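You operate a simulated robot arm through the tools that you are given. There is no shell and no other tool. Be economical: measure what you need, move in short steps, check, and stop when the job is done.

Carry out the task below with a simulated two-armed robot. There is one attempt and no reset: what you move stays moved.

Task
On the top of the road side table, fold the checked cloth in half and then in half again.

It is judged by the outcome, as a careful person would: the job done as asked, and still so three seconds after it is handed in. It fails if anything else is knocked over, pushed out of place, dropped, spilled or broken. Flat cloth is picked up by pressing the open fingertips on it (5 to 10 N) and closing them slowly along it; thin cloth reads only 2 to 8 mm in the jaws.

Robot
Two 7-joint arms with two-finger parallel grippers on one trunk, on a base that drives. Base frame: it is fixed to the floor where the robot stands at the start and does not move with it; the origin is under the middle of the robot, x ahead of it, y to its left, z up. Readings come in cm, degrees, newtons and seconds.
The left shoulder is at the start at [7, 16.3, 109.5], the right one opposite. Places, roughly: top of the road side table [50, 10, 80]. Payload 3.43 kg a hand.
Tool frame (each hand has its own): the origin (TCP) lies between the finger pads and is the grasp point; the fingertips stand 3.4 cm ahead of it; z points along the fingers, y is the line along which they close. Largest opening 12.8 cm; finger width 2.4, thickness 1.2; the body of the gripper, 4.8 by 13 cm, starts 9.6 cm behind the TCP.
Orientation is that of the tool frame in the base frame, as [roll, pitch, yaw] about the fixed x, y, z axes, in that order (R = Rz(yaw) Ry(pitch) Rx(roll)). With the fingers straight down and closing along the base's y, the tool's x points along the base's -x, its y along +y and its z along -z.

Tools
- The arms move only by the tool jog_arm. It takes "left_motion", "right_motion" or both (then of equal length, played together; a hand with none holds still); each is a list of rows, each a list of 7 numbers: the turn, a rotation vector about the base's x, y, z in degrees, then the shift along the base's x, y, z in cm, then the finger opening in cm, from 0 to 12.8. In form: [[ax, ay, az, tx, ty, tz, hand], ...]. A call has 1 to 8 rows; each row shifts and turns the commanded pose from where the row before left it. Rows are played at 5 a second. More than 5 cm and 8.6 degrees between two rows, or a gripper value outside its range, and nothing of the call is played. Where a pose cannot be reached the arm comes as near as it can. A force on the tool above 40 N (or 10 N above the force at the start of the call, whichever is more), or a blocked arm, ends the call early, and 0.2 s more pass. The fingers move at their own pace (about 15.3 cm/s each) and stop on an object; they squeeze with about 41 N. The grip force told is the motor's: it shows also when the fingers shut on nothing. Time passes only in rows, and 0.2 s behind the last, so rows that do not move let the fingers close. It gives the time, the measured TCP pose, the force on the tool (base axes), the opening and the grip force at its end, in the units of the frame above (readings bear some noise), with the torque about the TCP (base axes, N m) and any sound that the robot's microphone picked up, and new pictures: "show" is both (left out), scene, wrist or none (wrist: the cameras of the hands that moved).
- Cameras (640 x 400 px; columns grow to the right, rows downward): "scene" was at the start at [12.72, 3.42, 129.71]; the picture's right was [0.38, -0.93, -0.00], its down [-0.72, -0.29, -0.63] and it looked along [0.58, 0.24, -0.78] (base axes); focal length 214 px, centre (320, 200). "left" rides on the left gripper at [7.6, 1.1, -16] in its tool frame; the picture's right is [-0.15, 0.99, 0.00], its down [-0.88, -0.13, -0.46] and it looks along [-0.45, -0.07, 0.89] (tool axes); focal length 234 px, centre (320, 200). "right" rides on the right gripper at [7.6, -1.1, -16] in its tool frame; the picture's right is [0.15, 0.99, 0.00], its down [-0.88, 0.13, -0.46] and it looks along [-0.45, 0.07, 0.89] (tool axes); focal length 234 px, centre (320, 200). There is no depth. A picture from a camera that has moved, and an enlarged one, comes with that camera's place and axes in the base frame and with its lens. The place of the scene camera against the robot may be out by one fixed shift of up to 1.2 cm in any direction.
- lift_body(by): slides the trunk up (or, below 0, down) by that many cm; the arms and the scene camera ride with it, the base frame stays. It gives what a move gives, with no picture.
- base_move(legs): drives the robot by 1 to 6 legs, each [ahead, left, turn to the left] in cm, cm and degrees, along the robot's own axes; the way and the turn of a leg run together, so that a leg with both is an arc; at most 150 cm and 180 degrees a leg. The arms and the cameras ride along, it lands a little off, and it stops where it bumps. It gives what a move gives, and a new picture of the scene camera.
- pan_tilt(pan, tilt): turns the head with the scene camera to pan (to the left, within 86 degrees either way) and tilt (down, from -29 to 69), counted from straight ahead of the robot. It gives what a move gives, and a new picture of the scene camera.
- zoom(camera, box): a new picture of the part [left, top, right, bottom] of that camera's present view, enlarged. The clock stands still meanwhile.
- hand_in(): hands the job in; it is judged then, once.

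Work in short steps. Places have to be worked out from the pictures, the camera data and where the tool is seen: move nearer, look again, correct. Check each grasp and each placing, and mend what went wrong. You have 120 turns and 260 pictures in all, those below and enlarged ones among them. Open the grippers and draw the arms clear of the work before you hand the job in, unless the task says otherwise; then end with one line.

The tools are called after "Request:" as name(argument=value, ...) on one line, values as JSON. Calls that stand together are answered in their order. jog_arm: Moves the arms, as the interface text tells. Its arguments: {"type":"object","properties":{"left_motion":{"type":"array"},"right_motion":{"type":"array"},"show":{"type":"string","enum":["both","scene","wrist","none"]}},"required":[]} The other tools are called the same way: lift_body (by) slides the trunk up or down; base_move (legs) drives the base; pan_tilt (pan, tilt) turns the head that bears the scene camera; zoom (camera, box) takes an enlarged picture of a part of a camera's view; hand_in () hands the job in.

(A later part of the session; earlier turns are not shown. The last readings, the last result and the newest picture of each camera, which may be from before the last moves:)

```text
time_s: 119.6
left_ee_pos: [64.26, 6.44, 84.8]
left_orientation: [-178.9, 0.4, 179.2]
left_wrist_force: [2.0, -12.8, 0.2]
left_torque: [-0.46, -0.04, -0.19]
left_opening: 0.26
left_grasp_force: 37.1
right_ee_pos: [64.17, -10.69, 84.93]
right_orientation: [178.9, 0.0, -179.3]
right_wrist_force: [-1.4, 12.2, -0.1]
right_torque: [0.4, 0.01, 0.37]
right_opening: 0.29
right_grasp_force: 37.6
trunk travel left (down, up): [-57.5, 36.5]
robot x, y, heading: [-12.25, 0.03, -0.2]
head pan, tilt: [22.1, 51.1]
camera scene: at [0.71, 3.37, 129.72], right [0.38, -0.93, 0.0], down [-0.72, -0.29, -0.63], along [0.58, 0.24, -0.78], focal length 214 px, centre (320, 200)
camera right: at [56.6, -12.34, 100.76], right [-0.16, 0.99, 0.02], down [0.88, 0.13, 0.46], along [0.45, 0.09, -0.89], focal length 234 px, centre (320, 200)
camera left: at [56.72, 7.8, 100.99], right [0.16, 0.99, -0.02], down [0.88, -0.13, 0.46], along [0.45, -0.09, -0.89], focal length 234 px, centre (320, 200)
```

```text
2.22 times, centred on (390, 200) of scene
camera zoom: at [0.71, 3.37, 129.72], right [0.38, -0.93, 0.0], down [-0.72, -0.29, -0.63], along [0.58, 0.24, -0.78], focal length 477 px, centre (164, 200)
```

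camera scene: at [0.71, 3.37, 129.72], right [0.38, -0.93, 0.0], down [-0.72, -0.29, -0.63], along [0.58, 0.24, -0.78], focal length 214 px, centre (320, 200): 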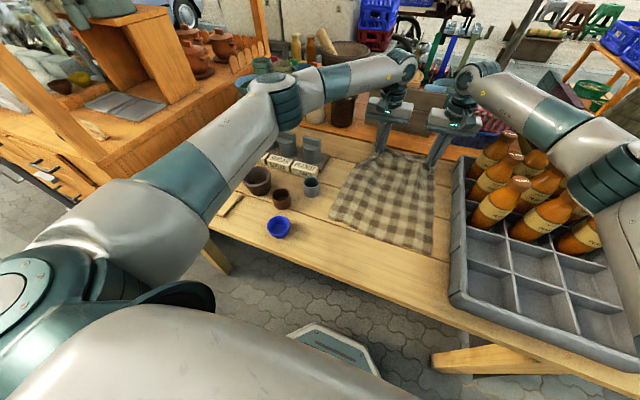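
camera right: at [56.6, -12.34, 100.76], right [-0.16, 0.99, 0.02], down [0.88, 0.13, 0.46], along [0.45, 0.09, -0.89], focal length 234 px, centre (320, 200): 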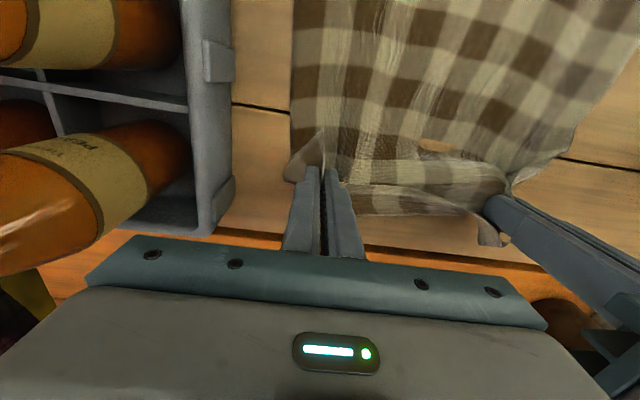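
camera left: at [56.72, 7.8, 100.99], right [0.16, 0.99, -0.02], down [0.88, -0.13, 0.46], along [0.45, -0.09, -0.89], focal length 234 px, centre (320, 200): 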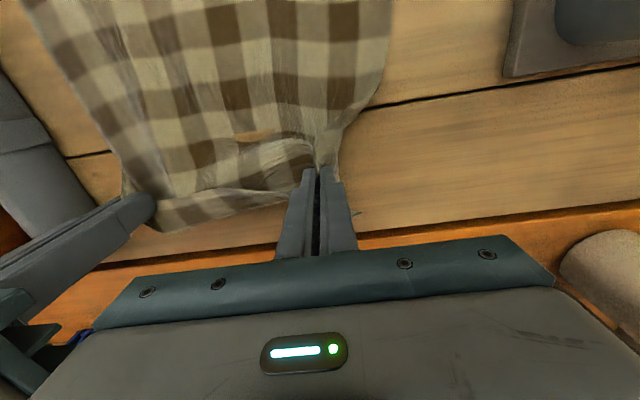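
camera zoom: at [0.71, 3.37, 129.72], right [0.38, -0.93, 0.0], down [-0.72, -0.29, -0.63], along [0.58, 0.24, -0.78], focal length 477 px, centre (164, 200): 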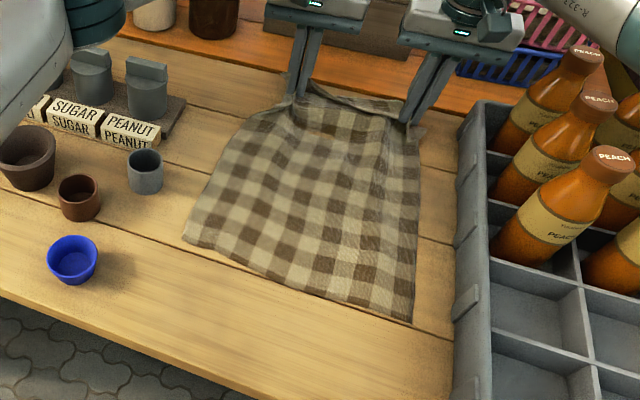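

Very nice: flat and straight, near edge at x≈33.5. I'll lower, open wide to spread the bunches, and lift straight up.

Request:
jog_arm(left_motion=[[0, 0, 0, 0.5, 0, -1.5, 0], [0, 0, 0, 0.5, 0, -1.0, 0], [0, 0, 0, 0, 0, 0, 3], [0, 0, 0, 0, 0, 0, 7], [0, 0, 0, 0, 0, 2, 7], [0, 0, 0, 0, 0, 4.5, 7], [0, 0, 0, 0, 0, 4.5, 7], [0, 0, 0, 0, 0, 4.5, 7]], right_motion=[[0, 0, 0, 0.5, 0, -1.5, 0], [0, 0, 0, 0.5, 0, -1.0, 0], [0, 0, 0, 0, 0, 0, 3], [0, 0, 0, 0, 0, 0, 7], [0, 0, 0, 0, 0, 2, 7], [0, 0, 0, 0, 0, 4.5, 7], [0, 0, 0, 0, 0, 4.5, 7], [0, 0, 0, 0, 0, 4.5, 7]])

Request:
zoom(camera="scene", box=[310, 110, 470, 290])

```text
time_s: 121.4
left_ee_pos: [65.01, 6.93, 98.18]
left_orientation: [-179.1, 0.5, 179.3]
left_wrist_force: [-0.5, -0.3, -0.2]
left_torque: [-0.01, -0.03, -0.03]
left_opening: 7.0
left_grasp_force: 0.1
right_ee_pos: [65.03, -10.83, 98.14]
right_orientation: [179.0, 0.2, -179.2]
right_wrist_force: [-0.4, -0.1, 0.3]
right_torque: [0.01, -0.07, 0.01]
right_opening: 7.0
right_grasp_force: 0.0
trunk travel left (down, up): [-57.5, 36.5]
robot x, y, heading: [-12.14, 0.26, -0.0]
head pan, tilt: [22.1, 51.1]
camera scene: at [0.53, 3.44, 129.72], right [0.38, -0.93, 0.0], down [-0.72, -0.29, -0.63], along [0.58, 0.24, -0.78], focal length 214 px, centre (320, 200)
camera right: at [57.45, -12.45, 114.01], right [-0.16, 0.99, 0.02], down [0.88, 0.13, 0.46], along [0.45, 0.09, -0.89], focal length 234 px, centre (320, 200)
camera left: at [57.48, 8.21, 114.16], right [0.16, 0.99, -0.02], down [0.88, -0.13, 0.46], along [0.46, -0.09, -0.89], focal length 234 px, centre (320, 200)
```

scene: 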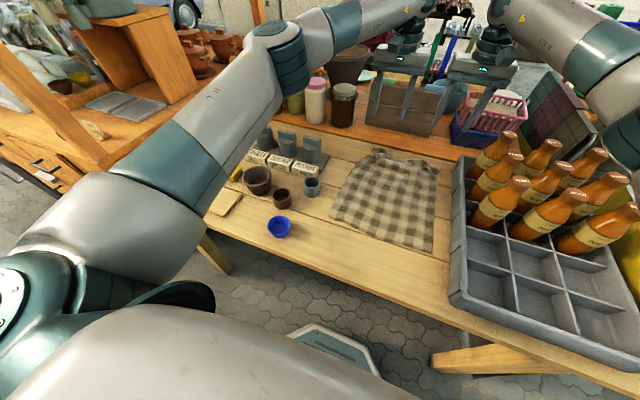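
right: 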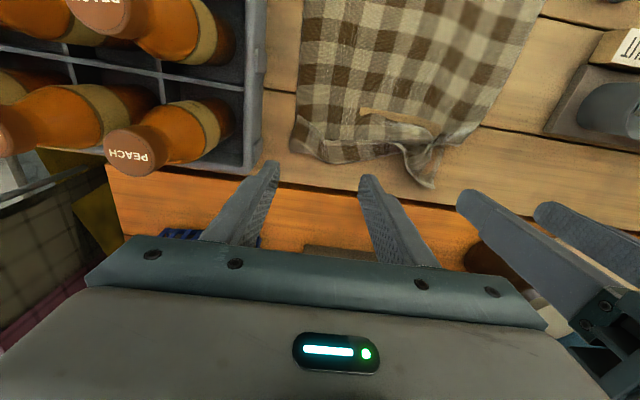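
left: 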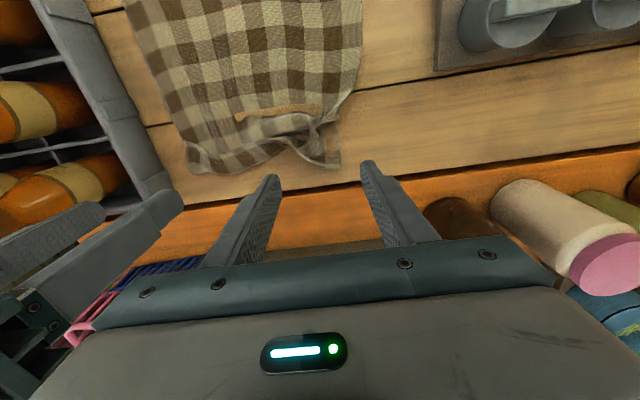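

```text
2.22 times, centred on (390, 200) of scene
camera zoom: at [0.53, 3.44, 129.72], right [0.38, -0.93, 0.0], down [-0.72, -0.29, -0.63], along [0.58, 0.24, -0.78], focal length 477 px, centre (164, 200)
```

zoom: 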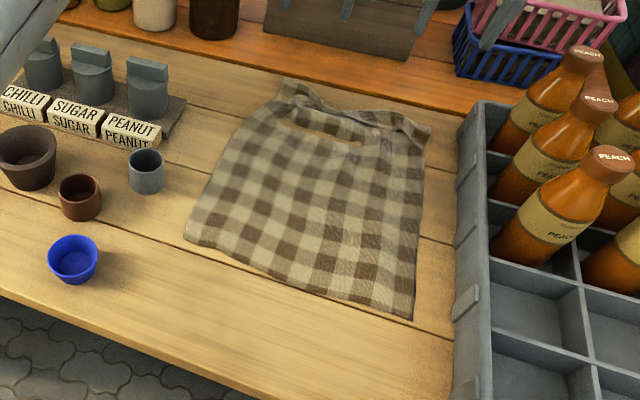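

The cloth lies almost flat again (x≈33–69). I'll zoom to count check rows and find the true midline.

Request:
zoom(camera="scene", box=[322, 140, 446, 258])

```text
3.39 times, centred on (384, 199) of scene
camera zoom: at [0.53, 3.44, 129.72], right [0.38, -0.93, 0.0], down [-0.72, -0.29, -0.63], along [0.58, 0.24, -0.78], focal length 727 px, centre (103, 203)
```

zoom: 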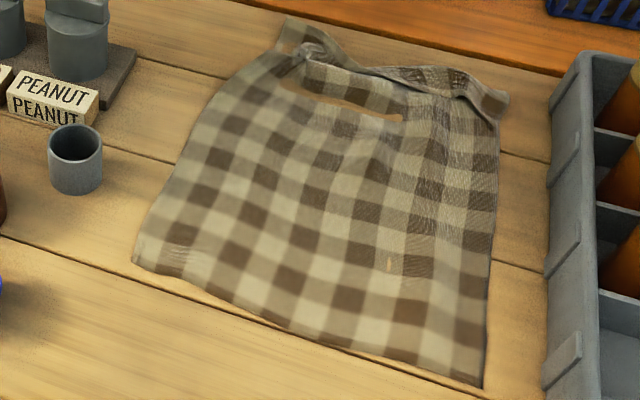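

The midline should be at x≈54.2. I'll rotate both hands 90° (fingers closing along x, cameras outward) above the midline at y≈9 and y≈-10.5.

Request:
jog_arm(left_motion=[[0, 0, -8.2, -1.35, 0.25, 0, 8], [0, 0, -8.2, -1.35, 0.25, 0, 8], [0, 0, -8.2, -1.35, 0.25, 0, 8], [0, 0, -8.2, -1.35, 0.25, 0, 8], [0, 0, -8.2, -1.35, 0.25, 0, 8], [0, 0, -8.2, -1.35, 0.25, 0, 8], [0, 0, -8.2, -1.35, 0.25, 0, 8], [0, 0, -8.2, -1.35, 0.25, 0, 8]], right_motion=[[0, 0, 8.2, -1.35, 0, 0, 8], [0, 0, 8.2, -1.35, 0, 0, 8], [0, 0, 8.2, -1.35, 0, 0, 8], [0, 0, 8.2, -1.35, 0, 0, 8], [0, 0, 8.2, -1.35, 0, 0, 8], [0, 0, 8.2, -1.35, 0, 0, 8], [0, 0, 8.2, -1.35, 0, 0, 8], [0, 0, 8.2, -1.35, 0.3, 0, 8]], show="none")

Request:
jog_arm(left_motion=[[0, 0, -8.2, 0, 0, -2, 8], [0, 0, -8.2, 0, 0, -2, 8], [0, 0, -7.4, 0, 0, -2, 8], [0, 0, 0, 0, 0, -3, 8], [0, 0, 0, 0, 0, -3, 8], [0, 0, 0, 0, 0, 0, 8]], right_motion=[[0, 0, 8.2, 0, 0, -2, 8], [0, 0, 8.2, 0, 0, -2, 8], [0, 0, 7.4, 0, 0, -2, 8], [0, 0, 0, 0, 0, -3, 8], [0, 0, 0, 0, 0, -3, 8], [0, 0, 0, 0, 0, 0, 8]])

```text
time_s: 123.2
left_ee_pos: [55.08, 10.09, 96.95]
left_orientation: [-178.8, -0.1, 128.8]
left_wrist_force: [0.1, -0.2, -0.6]
left_torque: [0.01, 0.01, 0.02]
left_opening: 7.97
left_grasp_force: 0.0
left hand out of reach, approached as far as the arm can: row 6, 7, 8
right_ee_pos: [58.07, -11.04, 98.05]
right_orientation: [178.8, 0.2, -135.5]
right_wrist_force: [1.0, -0.7, -0.2]
right_torque: [-0.01, 0.03, 0.02]
right_opening: 8.03
right_grasp_force: 0.0
right hand out of reach, approached as far as the arm can: row 6, 7, 8
trunk travel left (down, up): [-57.5, 36.5]
robot x, y, heading: [-12.04, 0.0, 0.1]
head pan, tilt: [22.1, 51.1]
```

```text
time_s: 124.6
left_ee_pos: [55.3, 10.05, 91.01]
left_orientation: [-178.9, 0.0, 128.9]
left_wrist_force: [0.0, 0.0, -0.5]
left_torque: [-0.05, -0.03, -0.01]
left_opening: 8.0
left_grasp_force: 0.1
left hand out of reach, approached as far as the arm can: row 1, 2, 3
right_ee_pos: [58.12, -10.87, 91.93]
right_orientation: [179.0, 0.1, -135.6]
right_wrist_force: [-0.5, -0.6, 0.2]
right_torque: [0.04, -0.02, 0.0]
right_opening: 7.98
right_grasp_force: 0.1
right hand out of reach, approached as far as the arm can: row 1, 2, 3
trunk travel left (down, up): [-57.5, 36.5]
robot x, y, heading: [-11.92, -0.03, -0.3]
head pan, tilt: [22.1, 51.1]
camera scene: at [0.71, 3.41, 129.72], right [0.38, -0.93, 0.0], down [-0.72, -0.29, -0.63], along [0.58, 0.24, -0.78], focal length 214 px, centre (320, 200)
camera right: at [53.66, -17.27, 107.77], right [-0.8, 0.6, 0.02], down [0.54, 0.7, 0.46], along [0.26, 0.38, -0.89], focal length 234 px, centre (320, 200)
camera left: at [51.71, 16.73, 107.08], right [0.86, 0.51, -0.02], down [0.46, -0.76, 0.46], along [0.22, -0.4, -0.89], focal length 234 px, centre (320, 200)
```

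scene: 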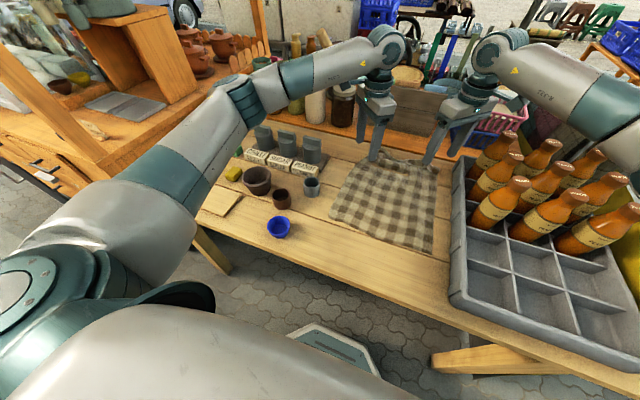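
right: 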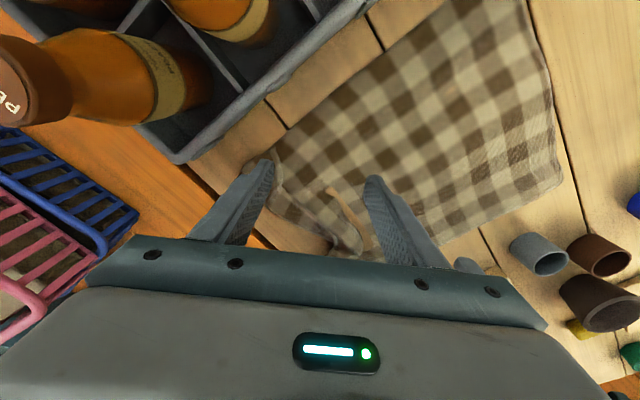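
left: 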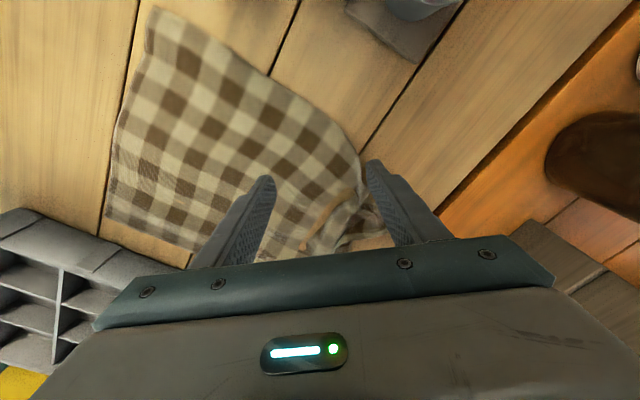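

This way stops at ~50°. I'll try rotating the hands the other way (cameras inward), staying well above the cloth.

Request:
jog_arm(left_motion=[[0, 0, 8.5, 0, 0, 1, 8], [0, 0, 8.5, 0, 0, 1, 8], [0, 0, 8.5, 0, 0, 0, 8], [0, 0, 8.5, 0, 0, 0, 8], [0, 0, 8.5, 0, 0, 0, 8], [0, 0, 8.5, 0, 0, 0, 8], [0, 0, 8.5, 0, 0, 0, 8], [0, 0, 8.5, 0, 0, 0, 8]], right_motion=[[0, 0, -8.5, 0, 0, 1, 8], [0, 0, -8.5, 0, 0, 1, 8], [0, 0, -8.5, 0, 0, 0, 8], [0, 0, -8.5, 0, 0, 0, 8], [0, 0, -8.5, 0, 0, 0, 8], [0, 0, -8.5, 0, 0, 0, 8], [0, 0, -8.5, 0, 0, 0, 8], [0, 0, -8.5, 0, 0, 0, 8]], show="none")

Request:
jog_arm(left_motion=[[0, 0, 8.5, 0, 0, 0, 8], [0, 0, 8.5, 0, 0, 0, 8], [0, 0, 8.5, 0, 0, 0, 8], [0, 0, 8.5, 0, 0, 0, 8], [0, 0, 8.5, 0, 0, 0, 8], [0, 0, 8.5, 0, 0, 0, 8], [0, 0, 8.5, 0, 0, 0, 8], [0, 0, 8.5, 0, 0, 0, 8]], right_motion=[[0, 0, -8.5, 0, 0, 0, 8], [0, 0, -8.5, 0, 0, 0, 8], [0, 0, -8.5, 0, 0, 0, 8], [0, 0, -8.5, 0, 0, 0, 8], [0, 0, -8.5, 0, 0, 0, 8], [0, 0, -8.5, 0, 0, 0, 8], [0, 0, -8.5, 0, 0, 0, 8], [0, 0, -8.5, 0, 0, 0, 8]], show="scene")

```text
time_s: 126.4
left_ee_pos: [55.24, 10.04, 93.0]
left_orientation: [-179.0, -0.2, -163.0]
left_wrist_force: [-0.6, -0.2, -0.5]
left_torque: [0.02, -0.01, 0.0]
left_opening: 8.02
left_grasp_force: 0.0
right_ee_pos: [58.17, -10.89, 94.15]
right_orientation: [179.0, -0.1, 156.3]
right_wrist_force: [0.1, -0.2, 0.8]
right_torque: [0.02, -0.02, 0.01]
right_opening: 8.02
right_grasp_force: 0.2
trunk travel left (down, up): [-57.5, 36.5]
robot x, y, heading: [-11.6, -0.42, -0.2]
head pan, tilt: [22.1, 51.1]
```

```text
time_s: 128.2
left_ee_pos: [55.24, 10.07, 93.04]
left_orientation: [-178.9, -0.1, -95.0]
left_wrist_force: [0.1, 0.1, 0.4]
left_torque: [-0.01, 0.02, 0.02]
left_opening: 8.0
left_grasp_force: 0.1
right_ee_pos: [58.01, -10.87, 94.13]
right_orientation: [179.0, 0.0, 88.3]
right_wrist_force: [0.1, 0.6, -0.2]
right_torque: [0.02, 0.0, 0.0]
right_opening: 8.01
right_grasp_force: 0.0
trunk travel left (down, up): [-57.5, 36.5]
robot x, y, heading: [-11.89, 0.15, -0.1]
head pan, tilt: [22.1, 51.1]
camera scene: at [0.77, 3.4, 129.71], right [0.38, -0.93, 0.0], down [-0.72, -0.29, -0.63], along [0.58, 0.24, -0.78], focal length 214 px, centre (320, 200)
```

scene: 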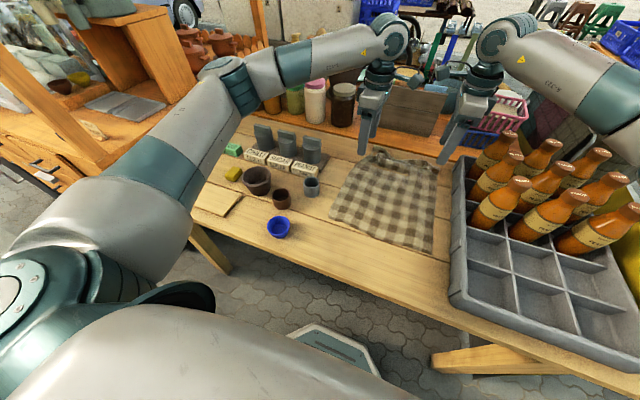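

That works. I'll bring both to x=54.2 above the midline and lower near the cloth.

Request:
jog_arm(left_motion=[[0, 0, 5, -0.5, -0.4, -2, 8], [0, 0, 0, -0.5, -0.4, -2, 8], [0, 0, 0, 0, 0, -3, 8], [0, 0, 0, 0, 0, -2, 8], [0, 0, 0, 0, 0, 0, 8]], right_motion=[[0, 0, 1, -1.9, 0.3, -2, 8], [0, 0, 1, -1.9, 0.3, -2, 8], [0, 0, 0, 0, 0, -3, 8], [0, 0, 0, 0, 0, -3, 8], [0, 0, 0, 0, 0, 0, 8]])

```text
time_s: 129.4
left_ee_pos: [54.1, 9.46, 83.85]
left_orientation: [-179.1, 0.2, -90.0]
left_wrist_force: [-5.5, 14.6, -26.2]
left_torque: [-0.13, -1.0, -0.6]
left_opening: 7.98
left_grasp_force: 0.0
right_ee_pos: [54.3, -10.35, 84.2]
right_orientation: [178.8, -0.1, 90.3]
right_wrist_force: [5.1, -13.9, 24.7]
right_torque: [4.98, 0.97, -0.29]
right_opening: 8.01
right_grasp_force: 0.1
trunk travel left (down, up): [-57.5, 36.5]
robot x, y, heading: [-11.51, -0.17, -0.2]
head pan, tilt: [22.1, 51.1]
camera scene: at [0.73, 3.41, 129.72], right [0.38, -0.93, 0.0], down [-0.72, -0.29, -0.63], along [0.58, 0.24, -0.78], focal length 214 px, centre (320, 200)
camera right: at [52.77, -2.87, 100.14], right [0.99, 0.15, 0.02], down [0.12, -0.88, 0.46], along [0.09, -0.45, -0.89], focal length 234 px, centre (320, 200)
camera left: at [52.79, 1.64, 99.84], right [-0.99, 0.15, -0.02], down [0.12, 0.88, 0.46], along [0.08, 0.45, -0.89], focal length 234 px, centre (320, 200)
```

scene: 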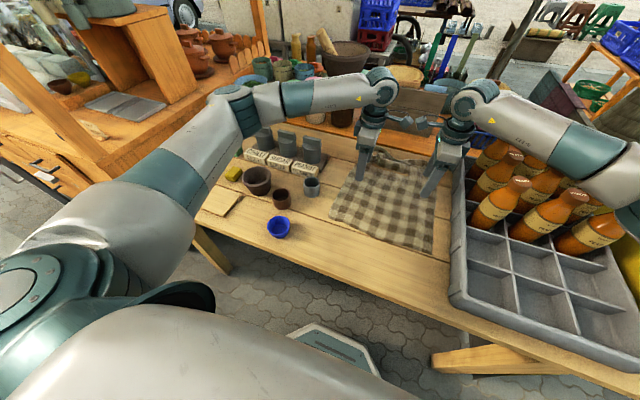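
right: 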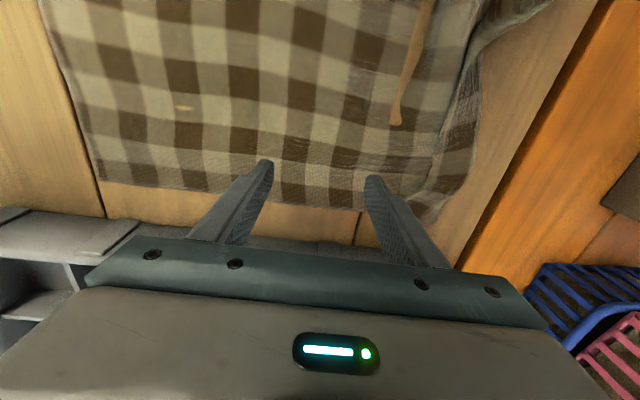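
left: 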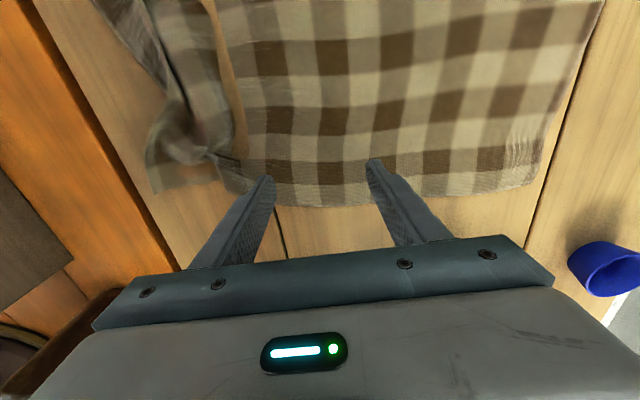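

The two camera mounts are touching in the middle (opposite forces). I'll move the hands apart to y≈11 and y≈-12.3.

Request:
jog_arm(left_motion=[[0, 0, 0, 0, 0.8, 0, 8], [0, 0, 0, 0.1, 0.8, 0, 8], [0, 0, 0, 0, 0, 0, 8]], right_motion=[[0, 0, 0, 0, -1, 0, 8], [0, 0, 0, 0, -1, 0, 8], [0, 0, 0, 0, 0, 0, 8]], show="none")

Request:
jog_arm(left_motion=[[0, 0, 0, 0, 0, -1, 8], [0, 0, 0, 0, 0, -0.8, 8], [0, 0, 0, 0, 0, -0.3, 8], [0, 0, 0, 0, 0, 0, 8]], right_motion=[[0, 0, 0, 0, 0, -1, 8], [0, 0, 0, 0, 0, -1, 8], [0, 0, 0, 0, 0, -0.3, 8], [0, 0, 0, 0, 0, 0, 8]], show="wrist")

```text
time_s: 130.2
left_ee_pos: [54.33, 10.94, 83.87]
left_orientation: [-178.8, 0.0, -90.2]
left_wrist_force: [-0.7, 0.9, -0.3]
left_torque: [0.01, -0.01, 0.01]
left_opening: 8.0
left_grasp_force: 0.0
right_ee_pos: [54.18, -12.24, 84.08]
right_orientation: [179.0, 0.1, 90.6]
right_wrist_force: [-0.3, 0.2, -0.2]
right_torque: [0.0, -0.05, 0.0]
right_opening: 8.01
right_grasp_force: 0.1
trunk travel left (down, up): [-57.5, 36.5]
robot x, y, heading: [-11.86, -0.05, -0.3]
head pan, tilt: [22.1, 51.1]
```

```text
time_s: 131.2
left_ee_pos: [54.42, 10.96, 81.79]
left_orientation: [-178.9, -0.1, -90.2]
left_wrist_force: [-0.2, -0.3, 0.6]
left_torque: [-0.03, 0.02, 0.03]
left_opening: 8.0
left_grasp_force: 0.0
right_ee_pos: [54.33, -12.22, 81.79]
right_orientation: [179.1, 0.1, 90.5]
right_wrist_force: [-0.2, -0.6, 0.0]
right_torque: [0.02, -0.01, 0.0]
right_opening: 8.0
right_grasp_force: 0.1
trunk travel left (down, up): [-57.5, 36.5]
robot x, y, heading: [-11.9, 0.17, 0.2]
head pan, tilt: [22.1, 51.1]
camera right: at [52.81, -4.76, 97.61], right [0.99, 0.15, 0.02], down [0.13, -0.88, 0.46], along [0.09, -0.45, -0.89], focal length 234 px, centre (320, 200)
camera left: at [53.0, 3.24, 97.96], right [-0.99, 0.15, -0.02], down [0.12, 0.88, 0.46], along [0.09, 0.45, -0.89], focal length 234 px, centre (320, 200)
```

right: 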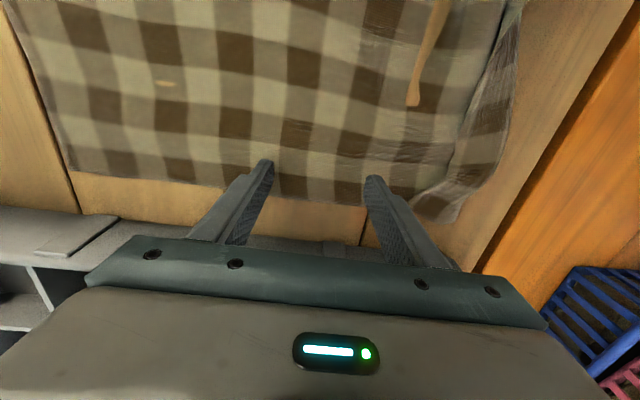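
left: 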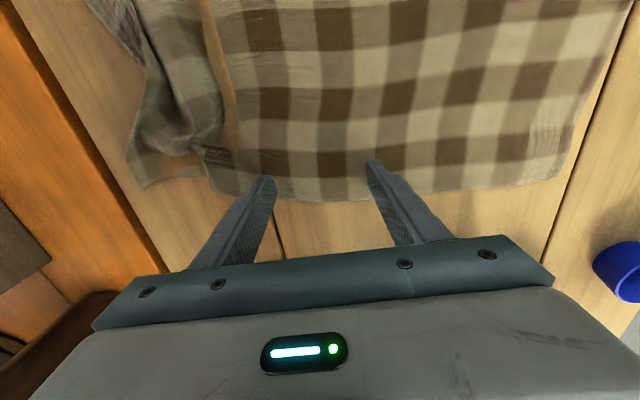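

Both centred over the midline. I'll press to about 15 N.

Request:
jog_arm(left_motion=[[0, 0, 0, 0, 0, -0.2, 8], [0, 0, 0, 0, 0, -0.15, 8], [0, 0, 0, 0, 0, 0, 8]], right_motion=[[0, 0, 0, 0, 0, -0.2, 8], [0, 0, 0, 0, 0, -0.15, 8], [0, 0, 0, 0, 0, 0, 8]], show="none")

```text
time_s: 132.0
left_ee_pos: [54.32, 10.92, 81.7]
left_orientation: [-178.7, -0.1, -90.3]
left_wrist_force: [0.7, -0.9, 1.8]
left_torque: [0.0, 0.06, 0.01]
left_opening: 7.96
left_grasp_force: 0.0
right_ee_pos: [54.27, -12.29, 81.66]
right_orientation: [178.9, -0.1, 90.5]
right_wrist_force: [0.0, 0.0, 15.0]
right_torque: [-0.01, 0.75, -0.04]
right_opening: 8.01
right_grasp_force: 0.2
trunk travel left (down, up): [-57.5, 36.5]
robot x, y, heading: [-11.9, -0.21, -0.0]
head pan, tilt: [22.1, 51.1]
```

Request:
jog_arm(left_motion=[[0, 0, 0, 0, 0, -0.13, 8], [0, 0, 0, 0, 0, 0, 7.4], [0, 0, 0, 0, 0, 0, 6.8], [0, 0, 0, 0, 0, 0, 6.2], [0, 0, 0, 0, 0, 0, 5.6], [0, 0, 0, 0, 0, 0, 5], [0, 0, 0, 0, 0, 0, 4.4], [0, 0, 0, 0, 0, 0, 3.8]], right_motion=[[0, 0, 0, 0, 0, 0, 8], [0, 0, 0, 0, 0, 0, 7.4], [0, 0, 0, 0, 0, 0, 6.8], [0, 0, 0, 0, 0, 0, 6.2], [0, 0, 0, 0, 0, 0, 5.6], [0, 0, 0, 0, 0, 0, 5], [0, 0, 0, 0, 0, 0, 4.4], [0, 0, 0, 0, 0, 0, 3.8]], show="wrist")

```text
time_s: 133.8
left_ee_pos: [54.23, 10.87, 81.53]
left_orientation: [-178.7, -0.1, -90.1]
left_wrist_force: [2.5, -0.6, 13.8]
left_torque: [0.11, 0.31, -0.01]
left_opening: 3.63
left_grasp_force: 0.1
right_ee_pos: [54.16, -12.35, 81.5]
right_orientation: [178.8, -0.1, 90.5]
right_wrist_force: [-2.7, 0.6, 12.7]
right_torque: [-0.01, 0.54, 0.02]
right_opening: 3.99
right_grasp_force: 1.6
trunk travel left (down, up): [-57.5, 36.5]
robot x, y, heading: [-11.69, -0.07, -0.2]
head pan, tilt: [22.1, 51.1]
camera right: at [52.63, -4.81, 97.47], right [0.99, 0.15, 0.02], down [0.13, -0.88, 0.46], along [0.09, -0.45, -0.89], focal length 234 px, centre (320, 200)
camera left: at [52.79, 3.23, 97.69], right [-0.99, 0.15, -0.02], down [0.12, 0.88, 0.46], along [0.09, 0.45, -0.89], focal length 234 px, centre (320, 200)
```

right: 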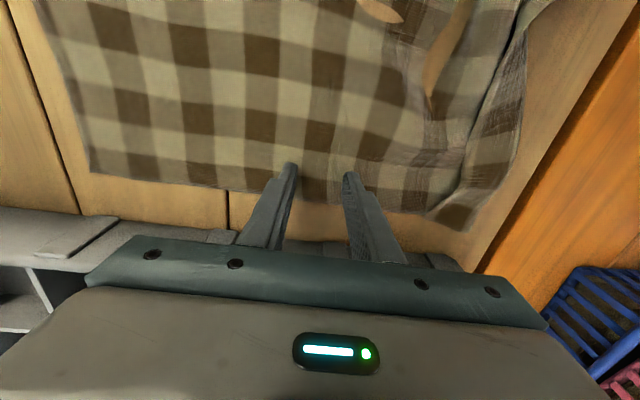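
left: 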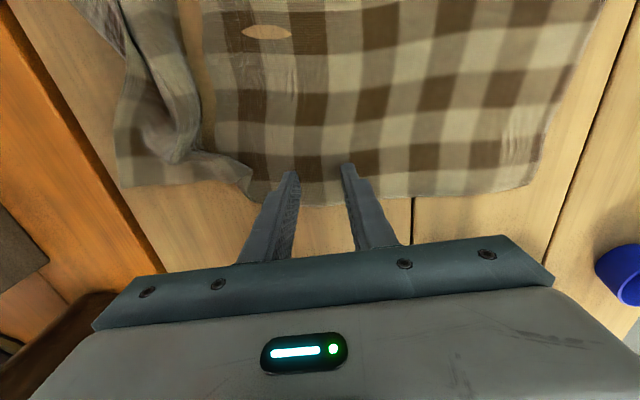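

I'll continue closing.

Request:
jog_arm(left_motion=[[0, 0, 0, 0, 0, 0, 3.2], [0, 0, 0, 0, 0, 0, 2.6], [0, 0, 0, 0, 0, 0, 2], [0, 0, 0, 0, 0, 0, 1.4], [0, 0, 0, 0, 0, 0, 0.8], [0, 0, 0, 0, 0, 0, 0.3], [0, 0, 0, 0, 0, 0, 0], [0, 0, 0, 0, 0, 0, 0]], right_motion=[[0, 0, 0, 0, 0, 0, 3.2], [0, 0, 0, 0, 0, 0, 2.6], [0, 0, 0, 0, 0, 0, 2], [0, 0, 0, 0, 0, 0, 1.4], [0, 0, 0, 0, 0, 0, 0.8], [0, 0, 0, 0, 0, 0, 0.3], [0, 0, 0, 0, 0, 0, 0], [0, 0, 0, 0, 0, 0, 0]], show="wrist")

```text
time_s: 135.6
left_ee_pos: [54.23, 10.99, 81.57]
left_orientation: [-178.7, -0.2, -90.3]
left_wrist_force: [-2.1, -0.6, 17.3]
left_torque: [0.11, 0.13, -0.04]
left_opening: 0.02
left_grasp_force: 32.8
right_ee_pos: [54.13, -12.27, 81.64]
right_orientation: [179.0, 0.0, 90.6]
right_wrist_force: [0.5, -0.3, 7.5]
right_torque: [-0.02, 0.01, -0.01]
right_opening: 0.0
right_grasp_force: 32.9
trunk travel left (down, up): [-57.5, 36.5]
robot x, y, heading: [-12.07, 0.22, -0.1]
head pan, tilt: [22.1, 51.1]
camera right: at [52.64, -4.82, 97.44], right [0.99, 0.15, 0.02], down [0.13, -0.88, 0.46], along [0.09, -0.45, -0.89], focal length 234 px, centre (320, 200)
camera left: at [52.79, 3.21, 97.64], right [-0.99, 0.15, -0.02], down [0.12, 0.88, 0.46], along [0.09, 0.45, -0.89], focal length 234 px, centre (320, 200)
```

right: 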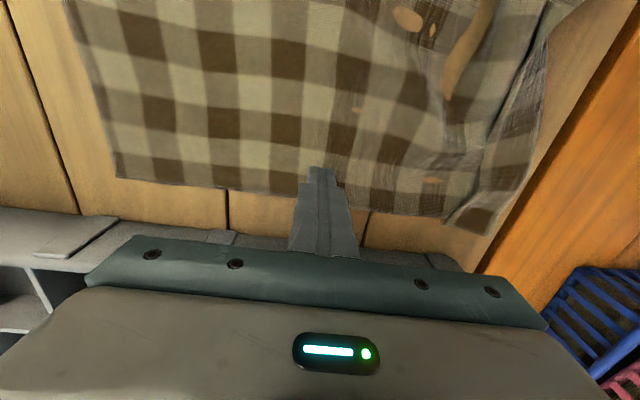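
left: 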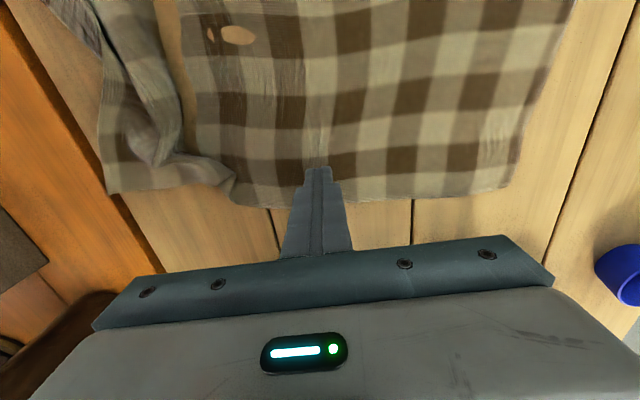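

The fingers slid over the cloth, shifting its near edge to x≈37 (so the middle is at x≈57.8). I'll re-seat there with a 6 cm opening and a firmer press, then close slowly.

Request:
jog_arm(left_motion=[[0, 0, 0, 0, 0, 1, 0], [0, 0, 0, 1.8, 0, 0, 6], [0, 0, 0, 1.8, 0, 0, 6], [0, 0, 0, 0, 0, -0.8, 6], [0, 0, 0, 0, 0, -0.28, 6], [0, 0, 0, 0, 0, 0, 6]], right_motion=[[0, 0, 0, 0, 0, 1, 0], [0, 0, 0, 1.8, 0, 0, 6], [0, 0, 0, 1.8, 0, 0, 6], [0, 0, 0, 0, 0, -0.8, 6], [0, 0, 0, 0, 0, -0.36, 6], [0, 0, 0, 0, 0, 0, 6]], show="none")

Request:
jog_arm(left_motion=[[0, 0, 0, 0, 0, 0, 5.5], [0, 0, 0, 0, 0, 0, 5], [0, 0, 0, 0, 0, 0, 4.5], [0, 0, 0, 0, 0, 0, 4], [0, 0, 0, 0, 0, 0, 3.5], [0, 0, 0, 0, 0, 0, 3], [0, 0, 0, 0, 0, 0, 2.5], [0, 0, 0, 0, 0, 0, 2]], right_motion=[[0, 0, 0, 0, 0, 0, 5.5], [0, 0, 0, 0, 0, 0, 5], [0, 0, 0, 0, 0, 0, 4.5], [0, 0, 0, 0, 0, 0, 4], [0, 0, 0, 0, 0, 0, 3.5], [0, 0, 0, 0, 0, 0, 3], [0, 0, 0, 0, 0, 0, 2.5], [0, 0, 0, 0, 0, 0, 2]], show="none")

Request:
jog_arm(left_motion=[[0, 0, 0, 0, 0, 0, 1.5], [0, 0, 0, 0, 0, 0, 1], [0, 0, 0, 0, 0, 0, 0.5], [0, 0, 0, 0, 0, 0, 0], [0, 0, 0, 0, 0, 0, 0]], right_motion=[[0, 0, 0, 0, 0, 0, 1.5], [0, 0, 0, 0, 0, 0, 1], [0, 0, 0, 0, 0, 0, 0.5], [0, 0, 0, 0, 0, 0, 0], [0, 0, 0, 0, 0, 0, 0]], show="none")

```text
time_s: 137.0
left_ee_pos: [57.72, 10.89, 81.61]
left_orientation: [-178.6, -0.1, -90.0]
left_wrist_force: [4.2, 4.3, 21.3]
left_torque: [0.28, 0.67, -0.18]
left_opening: 5.81
left_grasp_force: 0.0
right_ee_pos: [57.78, -12.23, 81.65]
right_orientation: [178.7, 0.0, 90.4]
right_wrist_force: [2.7, -1.4, 12.8]
right_torque: [-0.12, 0.38, 0.08]
right_opening: 5.86
right_grasp_force: 0.0
trunk travel left (down, up): [-57.5, 36.5]
robot x, y, heading: [-11.8, 0.06, -0.0]
head pan, tilt: [22.1, 51.1]
```

```text
time_s: 138.8
left_ee_pos: [57.7, 10.84, 81.64]
left_orientation: [-178.6, -0.1, -90.1]
left_wrist_force: [1.6, 0.1, 26.8]
left_torque: [0.06, 0.2, -0.04]
left_opening: 1.72
left_grasp_force: 0.2
right_ee_pos: [57.68, -12.24, 81.59]
right_orientation: [178.8, 0.0, 90.3]
right_wrist_force: [2.6, -0.4, 13.7]
right_torque: [-0.08, 0.11, 0.0]
right_opening: 1.81
right_grasp_force: 0.0
trunk travel left (down, up): [-57.5, 36.5]
robot x, y, heading: [-12.07, -0.07, -0.3]
head pan, tilt: [22.1, 51.1]
```

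```text
time_s: 140.0
left_ee_pos: [57.59, 10.84, 81.61]
left_orientation: [-178.5, -0.1, -90.1]
left_wrist_force: [3.0, 0.6, 28.0]
left_torque: [-0.18, -0.22, 0.09]
left_opening: 0.29
left_grasp_force: 37.7
right_ee_pos: [57.7, -12.28, 81.65]
right_orientation: [178.8, 0.0, 90.5]
right_wrist_force: [-1.9, 0.6, 11.8]
right_torque: [-0.06, 0.2, 0.0]
right_opening: 0.0
right_grasp_force: 33.1
trunk travel left (down, up): [-57.5, 36.5]
robot x, y, heading: [-12.02, 0.4, -0.1]
head pan, tilt: [22.1, 51.1]
```

The left gripped at ~27 N. I'll redo the right with the same firmer force.

Request:
jog_arm(right_motion=[[0, 0, 0, 0, 0, 1, 0], [0, 0, 0, 0, 0.3, 0, 6.5], [0, 0, 0, 0, 0, 0, 6.5], [0, 0, 0, 0, 0, -0.8, 6.5], [0, 0, 0, 0, 0, -0.36, 6.5], [0, 0, 0, 0, 0, 0, 6]], show="none")

Request:
jog_arm(right_motion=[[0, 0, 0, 0, 0, 0, 5.5], [0, 0, 0, 0, 0, 0, 5], [0, 0, 0, 0, 0, 0, 4.5], [0, 0, 0, 0, 0, 0, 4], [0, 0, 0, 0, 0, 0, 3.5], [0, 0, 0, 0, 0, 0, 3], [0, 0, 0, 0, 0, 0, 2.5], [0, 0, 0, 0, 0, 0, 2]], show="none")

Request:
jog_arm(right_motion=[[0, 0, 0, 0, 0, 0, 1.5], [0, 0, 0, 0, 0, 0, 1], [0, 0, 0, 0, 0, 0, 0.5], [0, 0, 0, 0, 0, 0, 0], [0, 0, 0, 0, 0, 0, 0]], show="wrist")

```text
time_s: 141.4
left_ee_pos: [57.62, 10.81, 81.61]
left_orientation: [-178.5, -0.1, -90.1]
left_wrist_force: [6.3, 0.7, 20.9]
left_torque: [-0.1, -0.32, 0.06]
left_opening: 0.28
left_grasp_force: 37.1
right_ee_pos: [57.65, -12.07, 81.63]
right_orientation: [178.7, 0.0, 90.5]
right_wrist_force: [-5.0, -1.8, 26.2]
right_torque: [-0.08, 1.19, 0.05]
right_opening: 6.2
right_grasp_force: 1.6
trunk travel left (down, up): [-57.5, 36.5]
robot x, y, heading: [-12.28, -0.12, -0.4]
head pan, tilt: [22.1, 51.1]
```

```text
time_s: 142.5
left_ee_pos: [57.8, 10.82, 81.51]
left_orientation: [-178.6, -0.1, -90.3]
left_wrist_force: [-2.5, 0.7, 13.4]
left_torque: [-0.05, -0.04, -0.01]
left_opening: 0.26
left_grasp_force: 37.5
right_ee_pos: [57.69, -11.97, 81.69]
right_orientation: [178.5, -0.1, 90.5]
right_wrist_force: [-3.8, 0.5, 17.8]
right_torque: [-0.09, 0.66, 0.04]
right_opening: 3.74
right_grasp_force: 1.8
trunk travel left (down, up): [-57.5, 36.5]
robot x, y, heading: [-11.77, -0.48, -0.2]
head pan, tilt: [22.1, 51.1]
stopped in row 5 (right hand): the force on the tool passed its limit (the readings are from after the stop); the commanded pose is now the measured one
```

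```text
time_s: 143.7
left_ee_pos: [57.56, 10.72, 81.49]
left_orientation: [-178.7, -0.1, -90.2]
left_wrist_force: [6.0, -0.6, 22.3]
left_torque: [-0.2, -0.33, 0.06]
left_opening: 0.26
left_grasp_force: 37.2
right_ee_pos: [57.83, -11.96, 81.48]
right_orientation: [178.6, 0.0, 90.5]
right_wrist_force: [-0.3, 1.7, 22.6]
right_torque: [-0.03, 0.21, -0.02]
right_opening: 0.0
right_grasp_force: 33.2
trunk travel left (down, up): [-57.5, 36.5]
robot x, y, heading: [-12.01, -0.12, -0.0]
head pan, tilt: [22.1, 51.1]
camera right: at [56.09, -4.46, 97.43], right [0.99, 0.15, 0.02], down [0.13, -0.88, 0.46], along [0.09, -0.45, -0.89], focal length 234 px, centre (320, 200)
```

right: 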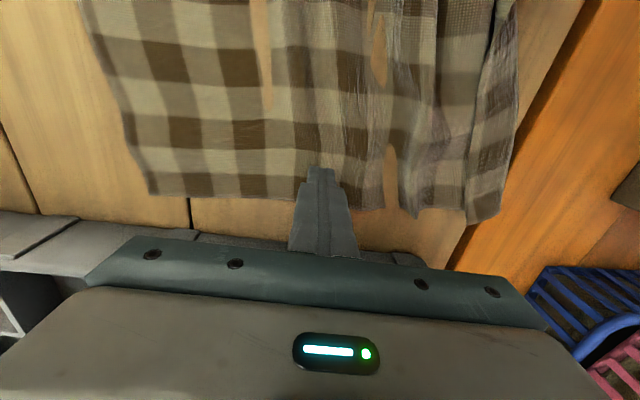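

There's a ready ridge just beyond (x≈61.5), at about mid-material since the near edge slid to x≈43 on this side. I'll pinch the right there.

Request:
jog_arm(right_motion=[[0, 0, 0, 0, 0, 1.2, 0], [0, 0, 0, 2, 0.4, 0.3, 5.5], [0, 0, 0, 1.6, 0, 0, 5.5], [0, 0, 0, 0, 0, -0.9, 5.5], [0, 0, 0, 0, 0, -0.5, 5.5], [0, 0, 0, 0, 0, -0.18, 5.5], [0, 0, 0, 0, 0, 0, 5]], show="none")

Request:
jog_arm(right_motion=[[0, 0, 0, 0, 0, 0, 4.5], [0, 0, 0, 0, 0, 0, 4], [0, 0, 0, 0, 0, 0, 3.5], [0, 0, 0, 0, 0, 0, 3], [0, 0, 0, 0, 0, 0, 2.5], [0, 0, 0, 0, 0, 0, 2], [0, 0, 0, 0, 0, 0, 1.5], [0, 0, 0, 0, 0, 0, 1]], show="none")

Request:
jog_arm(right_motion=[[0, 0, 0, 0, 0, 0, 0.5], [0, 0, 0, 0, 0, 0, 0], [0, 0, 0, 0, 0, 0, 0]], show="wrist")

```text
time_s: 145.3
left_ee_pos: [57.55, 10.76, 81.64]
left_orientation: [-178.6, 0.0, -90.1]
left_wrist_force: [4.3, -0.5, 25.9]
left_torque: [-0.19, -0.3, 0.02]
left_opening: 0.25
left_grasp_force: 37.3
right_ee_pos: [61.28, -11.58, 81.73]
right_orientation: [178.4, 0.0, 90.4]
right_wrist_force: [0.8, 0.2, 21.0]
right_torque: [-0.07, 0.16, 0.05]
right_opening: 4.77
right_grasp_force: 0.1
trunk travel left (down, up): [-57.5, 36.5]
robot x, y, heading: [-11.94, -0.01, 0.1]
head pan, tilt: [22.1, 51.1]
```

```text
time_s: 147.1
left_ee_pos: [57.45, 10.82, 81.61]
left_orientation: [-178.5, -0.1, -90.3]
left_wrist_force: [2.7, -1.7, 23.2]
left_torque: [-0.21, -0.24, 0.06]
left_opening: 0.29
left_grasp_force: 37.0
right_ee_pos: [61.19, -11.69, 81.71]
right_orientation: [178.5, 0.0, 90.5]
right_wrist_force: [3.7, 0.2, 30.4]
right_torque: [0.02, -0.39, 0.02]
right_opening: 1.04
right_grasp_force: 0.1
trunk travel left (down, up): [-57.5, 36.5]
robot x, y, heading: [-11.65, 0.31, -0.0]
head pan, tilt: [22.1, 51.1]
```

```text
time_s: 147.9
left_ee_pos: [57.39, 10.79, 81.64]
left_orientation: [-178.5, -0.1, -90.2]
left_wrist_force: [2.0, -1.6, 22.2]
left_torque: [-0.2, -0.2, 0.03]
left_opening: 0.26
left_grasp_force: 37.6
right_ee_pos: [61.24, -11.59, 81.67]
right_orientation: [178.5, -0.1, 90.5]
right_wrist_force: [5.4, 0.6, 30.4]
right_torque: [-0.06, -0.36, 0.05]
right_opening: 0.02
right_grasp_force: 33.2
trunk travel left (down, up): [-57.5, 36.5]
robot x, y, heading: [-12.18, -0.14, 0.0]
head pan, tilt: [22.1, 51.1]
camera right: at [59.65, -4.13, 97.53], right [0.99, 0.15, 0.03], down [0.13, -0.88, 0.46], along [0.09, -0.45, -0.89], focal length 234 px, centre (320, 200)
```

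right: 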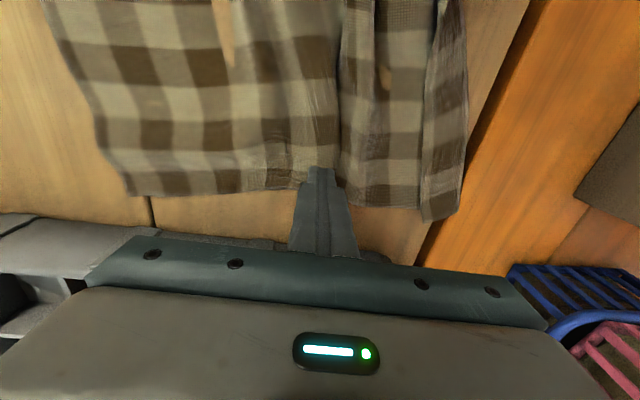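

The pleat sits ~2.5 cm further out. I'll straddle it precisely and close.

Request:
jog_arm(right_motion=[[0, 0, 0, 0, 0, 1.2, 0], [0, 0, 0, 2.4, 0.2, 0.6, 5], [0, 0, 0, 0, 0, 0, 5], [0, 0, 0, 0, 0, -1.2, 5], [0, 0, 0, 0, 0, -0.5, 5], [0, 0, 0, 0, 0, -0.1, 5], [0, 0, 0, 0, 0, 0, 4.5]], show="none")

Request:
jog_arm(right_motion=[[0, 0, 0, 0, 0, 0, 4], [0, 0, 0, 0, 0, 0, 3.5], [0, 0, 0, 0, 0, 0, 3], [0, 0, 0, 0, 0, 0, 2.5], [0, 0, 0, 0, 0, 0, 2], [0, 0, 0, 0, 0, 0, 1.4], [0, 0, 0, 0, 0, 0, 0.7], [0, 0, 0, 0, 0, 0, 0]], show="wrist")

```text
time_s: 149.5
left_ee_pos: [57.46, 10.88, 81.67]
left_orientation: [-178.5, -0.1, -90.2]
left_wrist_force: [-4.7, 0.4, 29.3]
left_torque: [-0.13, 0.03, -0.05]
left_opening: 0.26
left_grasp_force: 37.1
right_ee_pos: [63.66, -11.41, 81.55]
right_orientation: [178.6, -0.1, 90.5]
right_wrist_force: [0.2, -0.1, 12.2]
right_torque: [-0.05, -0.05, -0.01]
right_opening: 4.38
right_grasp_force: 0.0
trunk travel left (down, up): [-57.5, 36.5]
robot x, y, heading: [-11.85, 0.27, -0.1]
head pan, tilt: [22.1, 51.1]
```

```text
time_s: 151.3
left_ee_pos: [57.5, 10.85, 81.47]
left_orientation: [-178.6, -0.1, -90.2]
left_wrist_force: [0.6, 0.6, 25.0]
left_torque: [-0.18, -0.12, 0.03]
left_opening: 0.26
left_grasp_force: 36.8
right_ee_pos: [63.61, -11.35, 81.65]
right_orientation: [178.6, 0.0, 90.5]
right_wrist_force: [3.4, 0.4, 24.9]
right_torque: [-0.2, -0.4, 0.09]
right_opening: 0.21
right_grasp_force: 37.5
trunk travel left (down, up): [-57.5, 36.5]
robot x, y, heading: [-11.95, 0.28, -0.1]
head pan, tilt: [22.1, 51.1]
camera right: at [62.07, -3.86, 97.51], right [0.99, 0.15, 0.03], down [0.13, -0.88, 0.46], along [0.09, -0.45, -0.89], focal length 234 px, centre (320, 200)
```

right: 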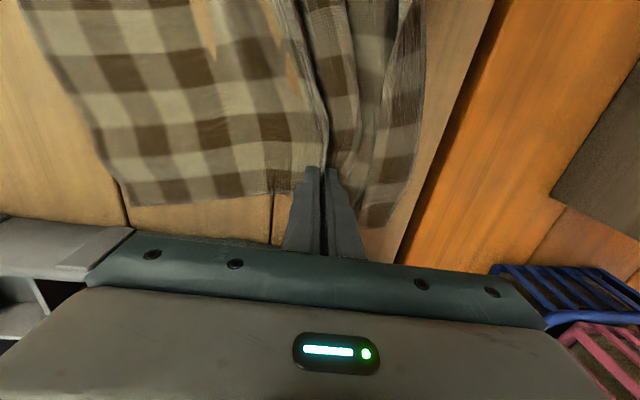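

Both hold the midline now. I'll lift 20 cm, bringing the hands level in x, and look.

Request:
jog_arm(left_motion=[[0, 0, 0, 0, 0, 2, 0], [0, 0, 0, 0, 0, 3, 0], [0, 0, 0, -0.5, 0, 4, 0], [0, 0, 0, -1, 0, 4, 0], [0, 0, 0, -1, 0, 4, 0], [0, 0, 0, -1, 0, 3, 0], [0, 0, 0, 0, 0, 0, 0], [0, 0, 0, 0, 0, 0, 0]], right_motion=[[0, 0, 0, 0, 0, 2, 0], [0, 0, 0, -1, 0, 3, 0], [0, 0, 0, -2, 0, 4, 0], [0, 0, 0, -2.4, -0.1, 4, 0], [0, 0, 0, -2.4, -0.1, 4, 0], [0, 0, 0, -1.7, -0.1, 3, 0], [0, 0, 0, 0, 0, 0, 0], [0, 0, 0, 0, 0, 0, 0]], show="scene")

Request:
zoom(camera="scene", box=[300, 90, 480, 260])

```text
time_s: 153.1
left_ee_pos: [54.5, 10.71, 101.31]
left_orientation: [-178.8, -0.1, -90.2]
left_wrist_force: [0.0, -1.1, 0.4]
left_torque: [0.01, 0.03, 0.0]
left_opening: 0.3
left_grasp_force: 37.2
right_ee_pos: [54.45, -11.76, 101.05]
right_orientation: [178.8, -0.1, 90.6]
right_wrist_force: [0.2, 0.4, 0.3]
right_torque: [0.01, -0.02, 0.02]
right_opening: 0.26
right_grasp_force: 37.4
trunk travel left (down, up): [-57.5, 36.5]
robot x, y, heading: [-11.93, -0.11, 0.0]
head pan, tilt: [22.1, 51.1]
camera scene: at [0.72, 3.4, 129.72], right [0.38, -0.93, 0.0], down [-0.72, -0.29, -0.63], along [0.58, 0.24, -0.78], focal length 214 px, centre (320, 200)
```

scene: 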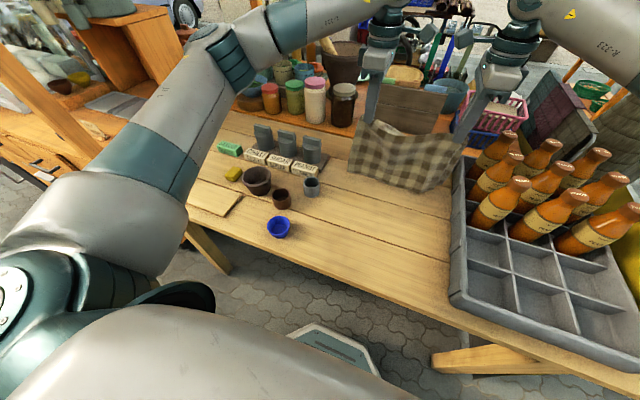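

```text
2.35 times, centred on (390, 175) of scene
camera zoom: at [0.72, 3.4, 129.72], right [0.38, -0.93, 0.0], down [-0.72, -0.29, -0.63], along [0.58, 0.24, -0.78], focal length 505 px, centre (155, 259)
```

zoom: 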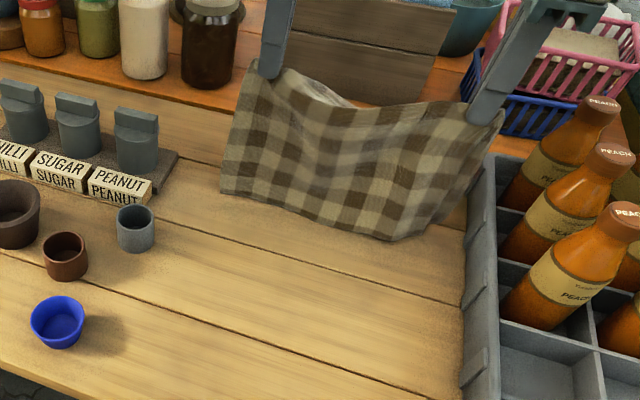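

A clean hanging half-fold. I'll spread the hands slightly to tauten the crease, then lay it down toward me along an arc.

Request:
jog_arm(left_motion=[[0, 0, 0, -0.5, 0.4, 0, 0], [0, 0, 0, -2.5, 0.4, -0.3, 0], [0, 0, 0, -3, 0.2, -1, 0], [0, 0, 0, -3, 0, -2, 0], [0, 0, 0, -3, 0, -2.6, 0], [0, 0, 0, -2.6, 0, -3, 0], [0, 0, 0, -2, 0, -3.3, 0], [0, 0, 0, 0, 0, 0, 0]], right_motion=[[0, 0, 0, -0.5, -0.4, 0, 0], [0, 0, 0, -2.5, -0.4, -0.3, 0], [0, 0, 0, -3, -0.2, -1, 0], [0, 0, 0, -3, 0, -2, 0], [0, 0, 0, -3, 0, -2.6, 0], [0, 0, 0, -2.6, 0, -3, 0], [0, 0, 0, -2, 0, -3.3, 0], [0, 0, 0, 0, 0, 0, 0]], show="none")

Request:
zoom(camera="scene", box=[300, 110, 480, 280])

```text
time_s: 154.9
left_ee_pos: [37.89, 11.66, 88.97]
left_orientation: [-179.0, -0.1, -90.1]
left_wrist_force: [-0.4, -4.9, 0.1]
left_torque: [-0.17, 0.01, -0.04]
left_opening: 0.27
left_grasp_force: 37.3
right_ee_pos: [37.8, -12.7, 88.98]
right_orientation: [178.9, 0.0, 90.5]
right_wrist_force: [0.6, 4.3, -0.6]
right_torque: [0.15, -0.03, 0.01]
right_opening: 0.27
right_grasp_force: 37.1
trunk travel left (down, up): [-57.5, 36.5]
robot x, y, heading: [-11.93, -0.23, -0.2]
head pan, tilt: [22.1, 51.1]
```

```text
2.35 times, centred on (390, 195) of scene
camera zoom: at [0.73, 3.42, 129.72], right [0.38, -0.93, 0.0], down [-0.72, -0.29, -0.63], along [0.58, 0.24, -0.78], focal length 505 px, centre (155, 212)
```

zoom: 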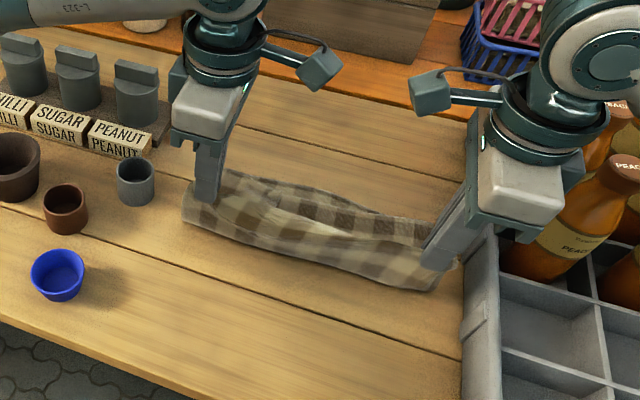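

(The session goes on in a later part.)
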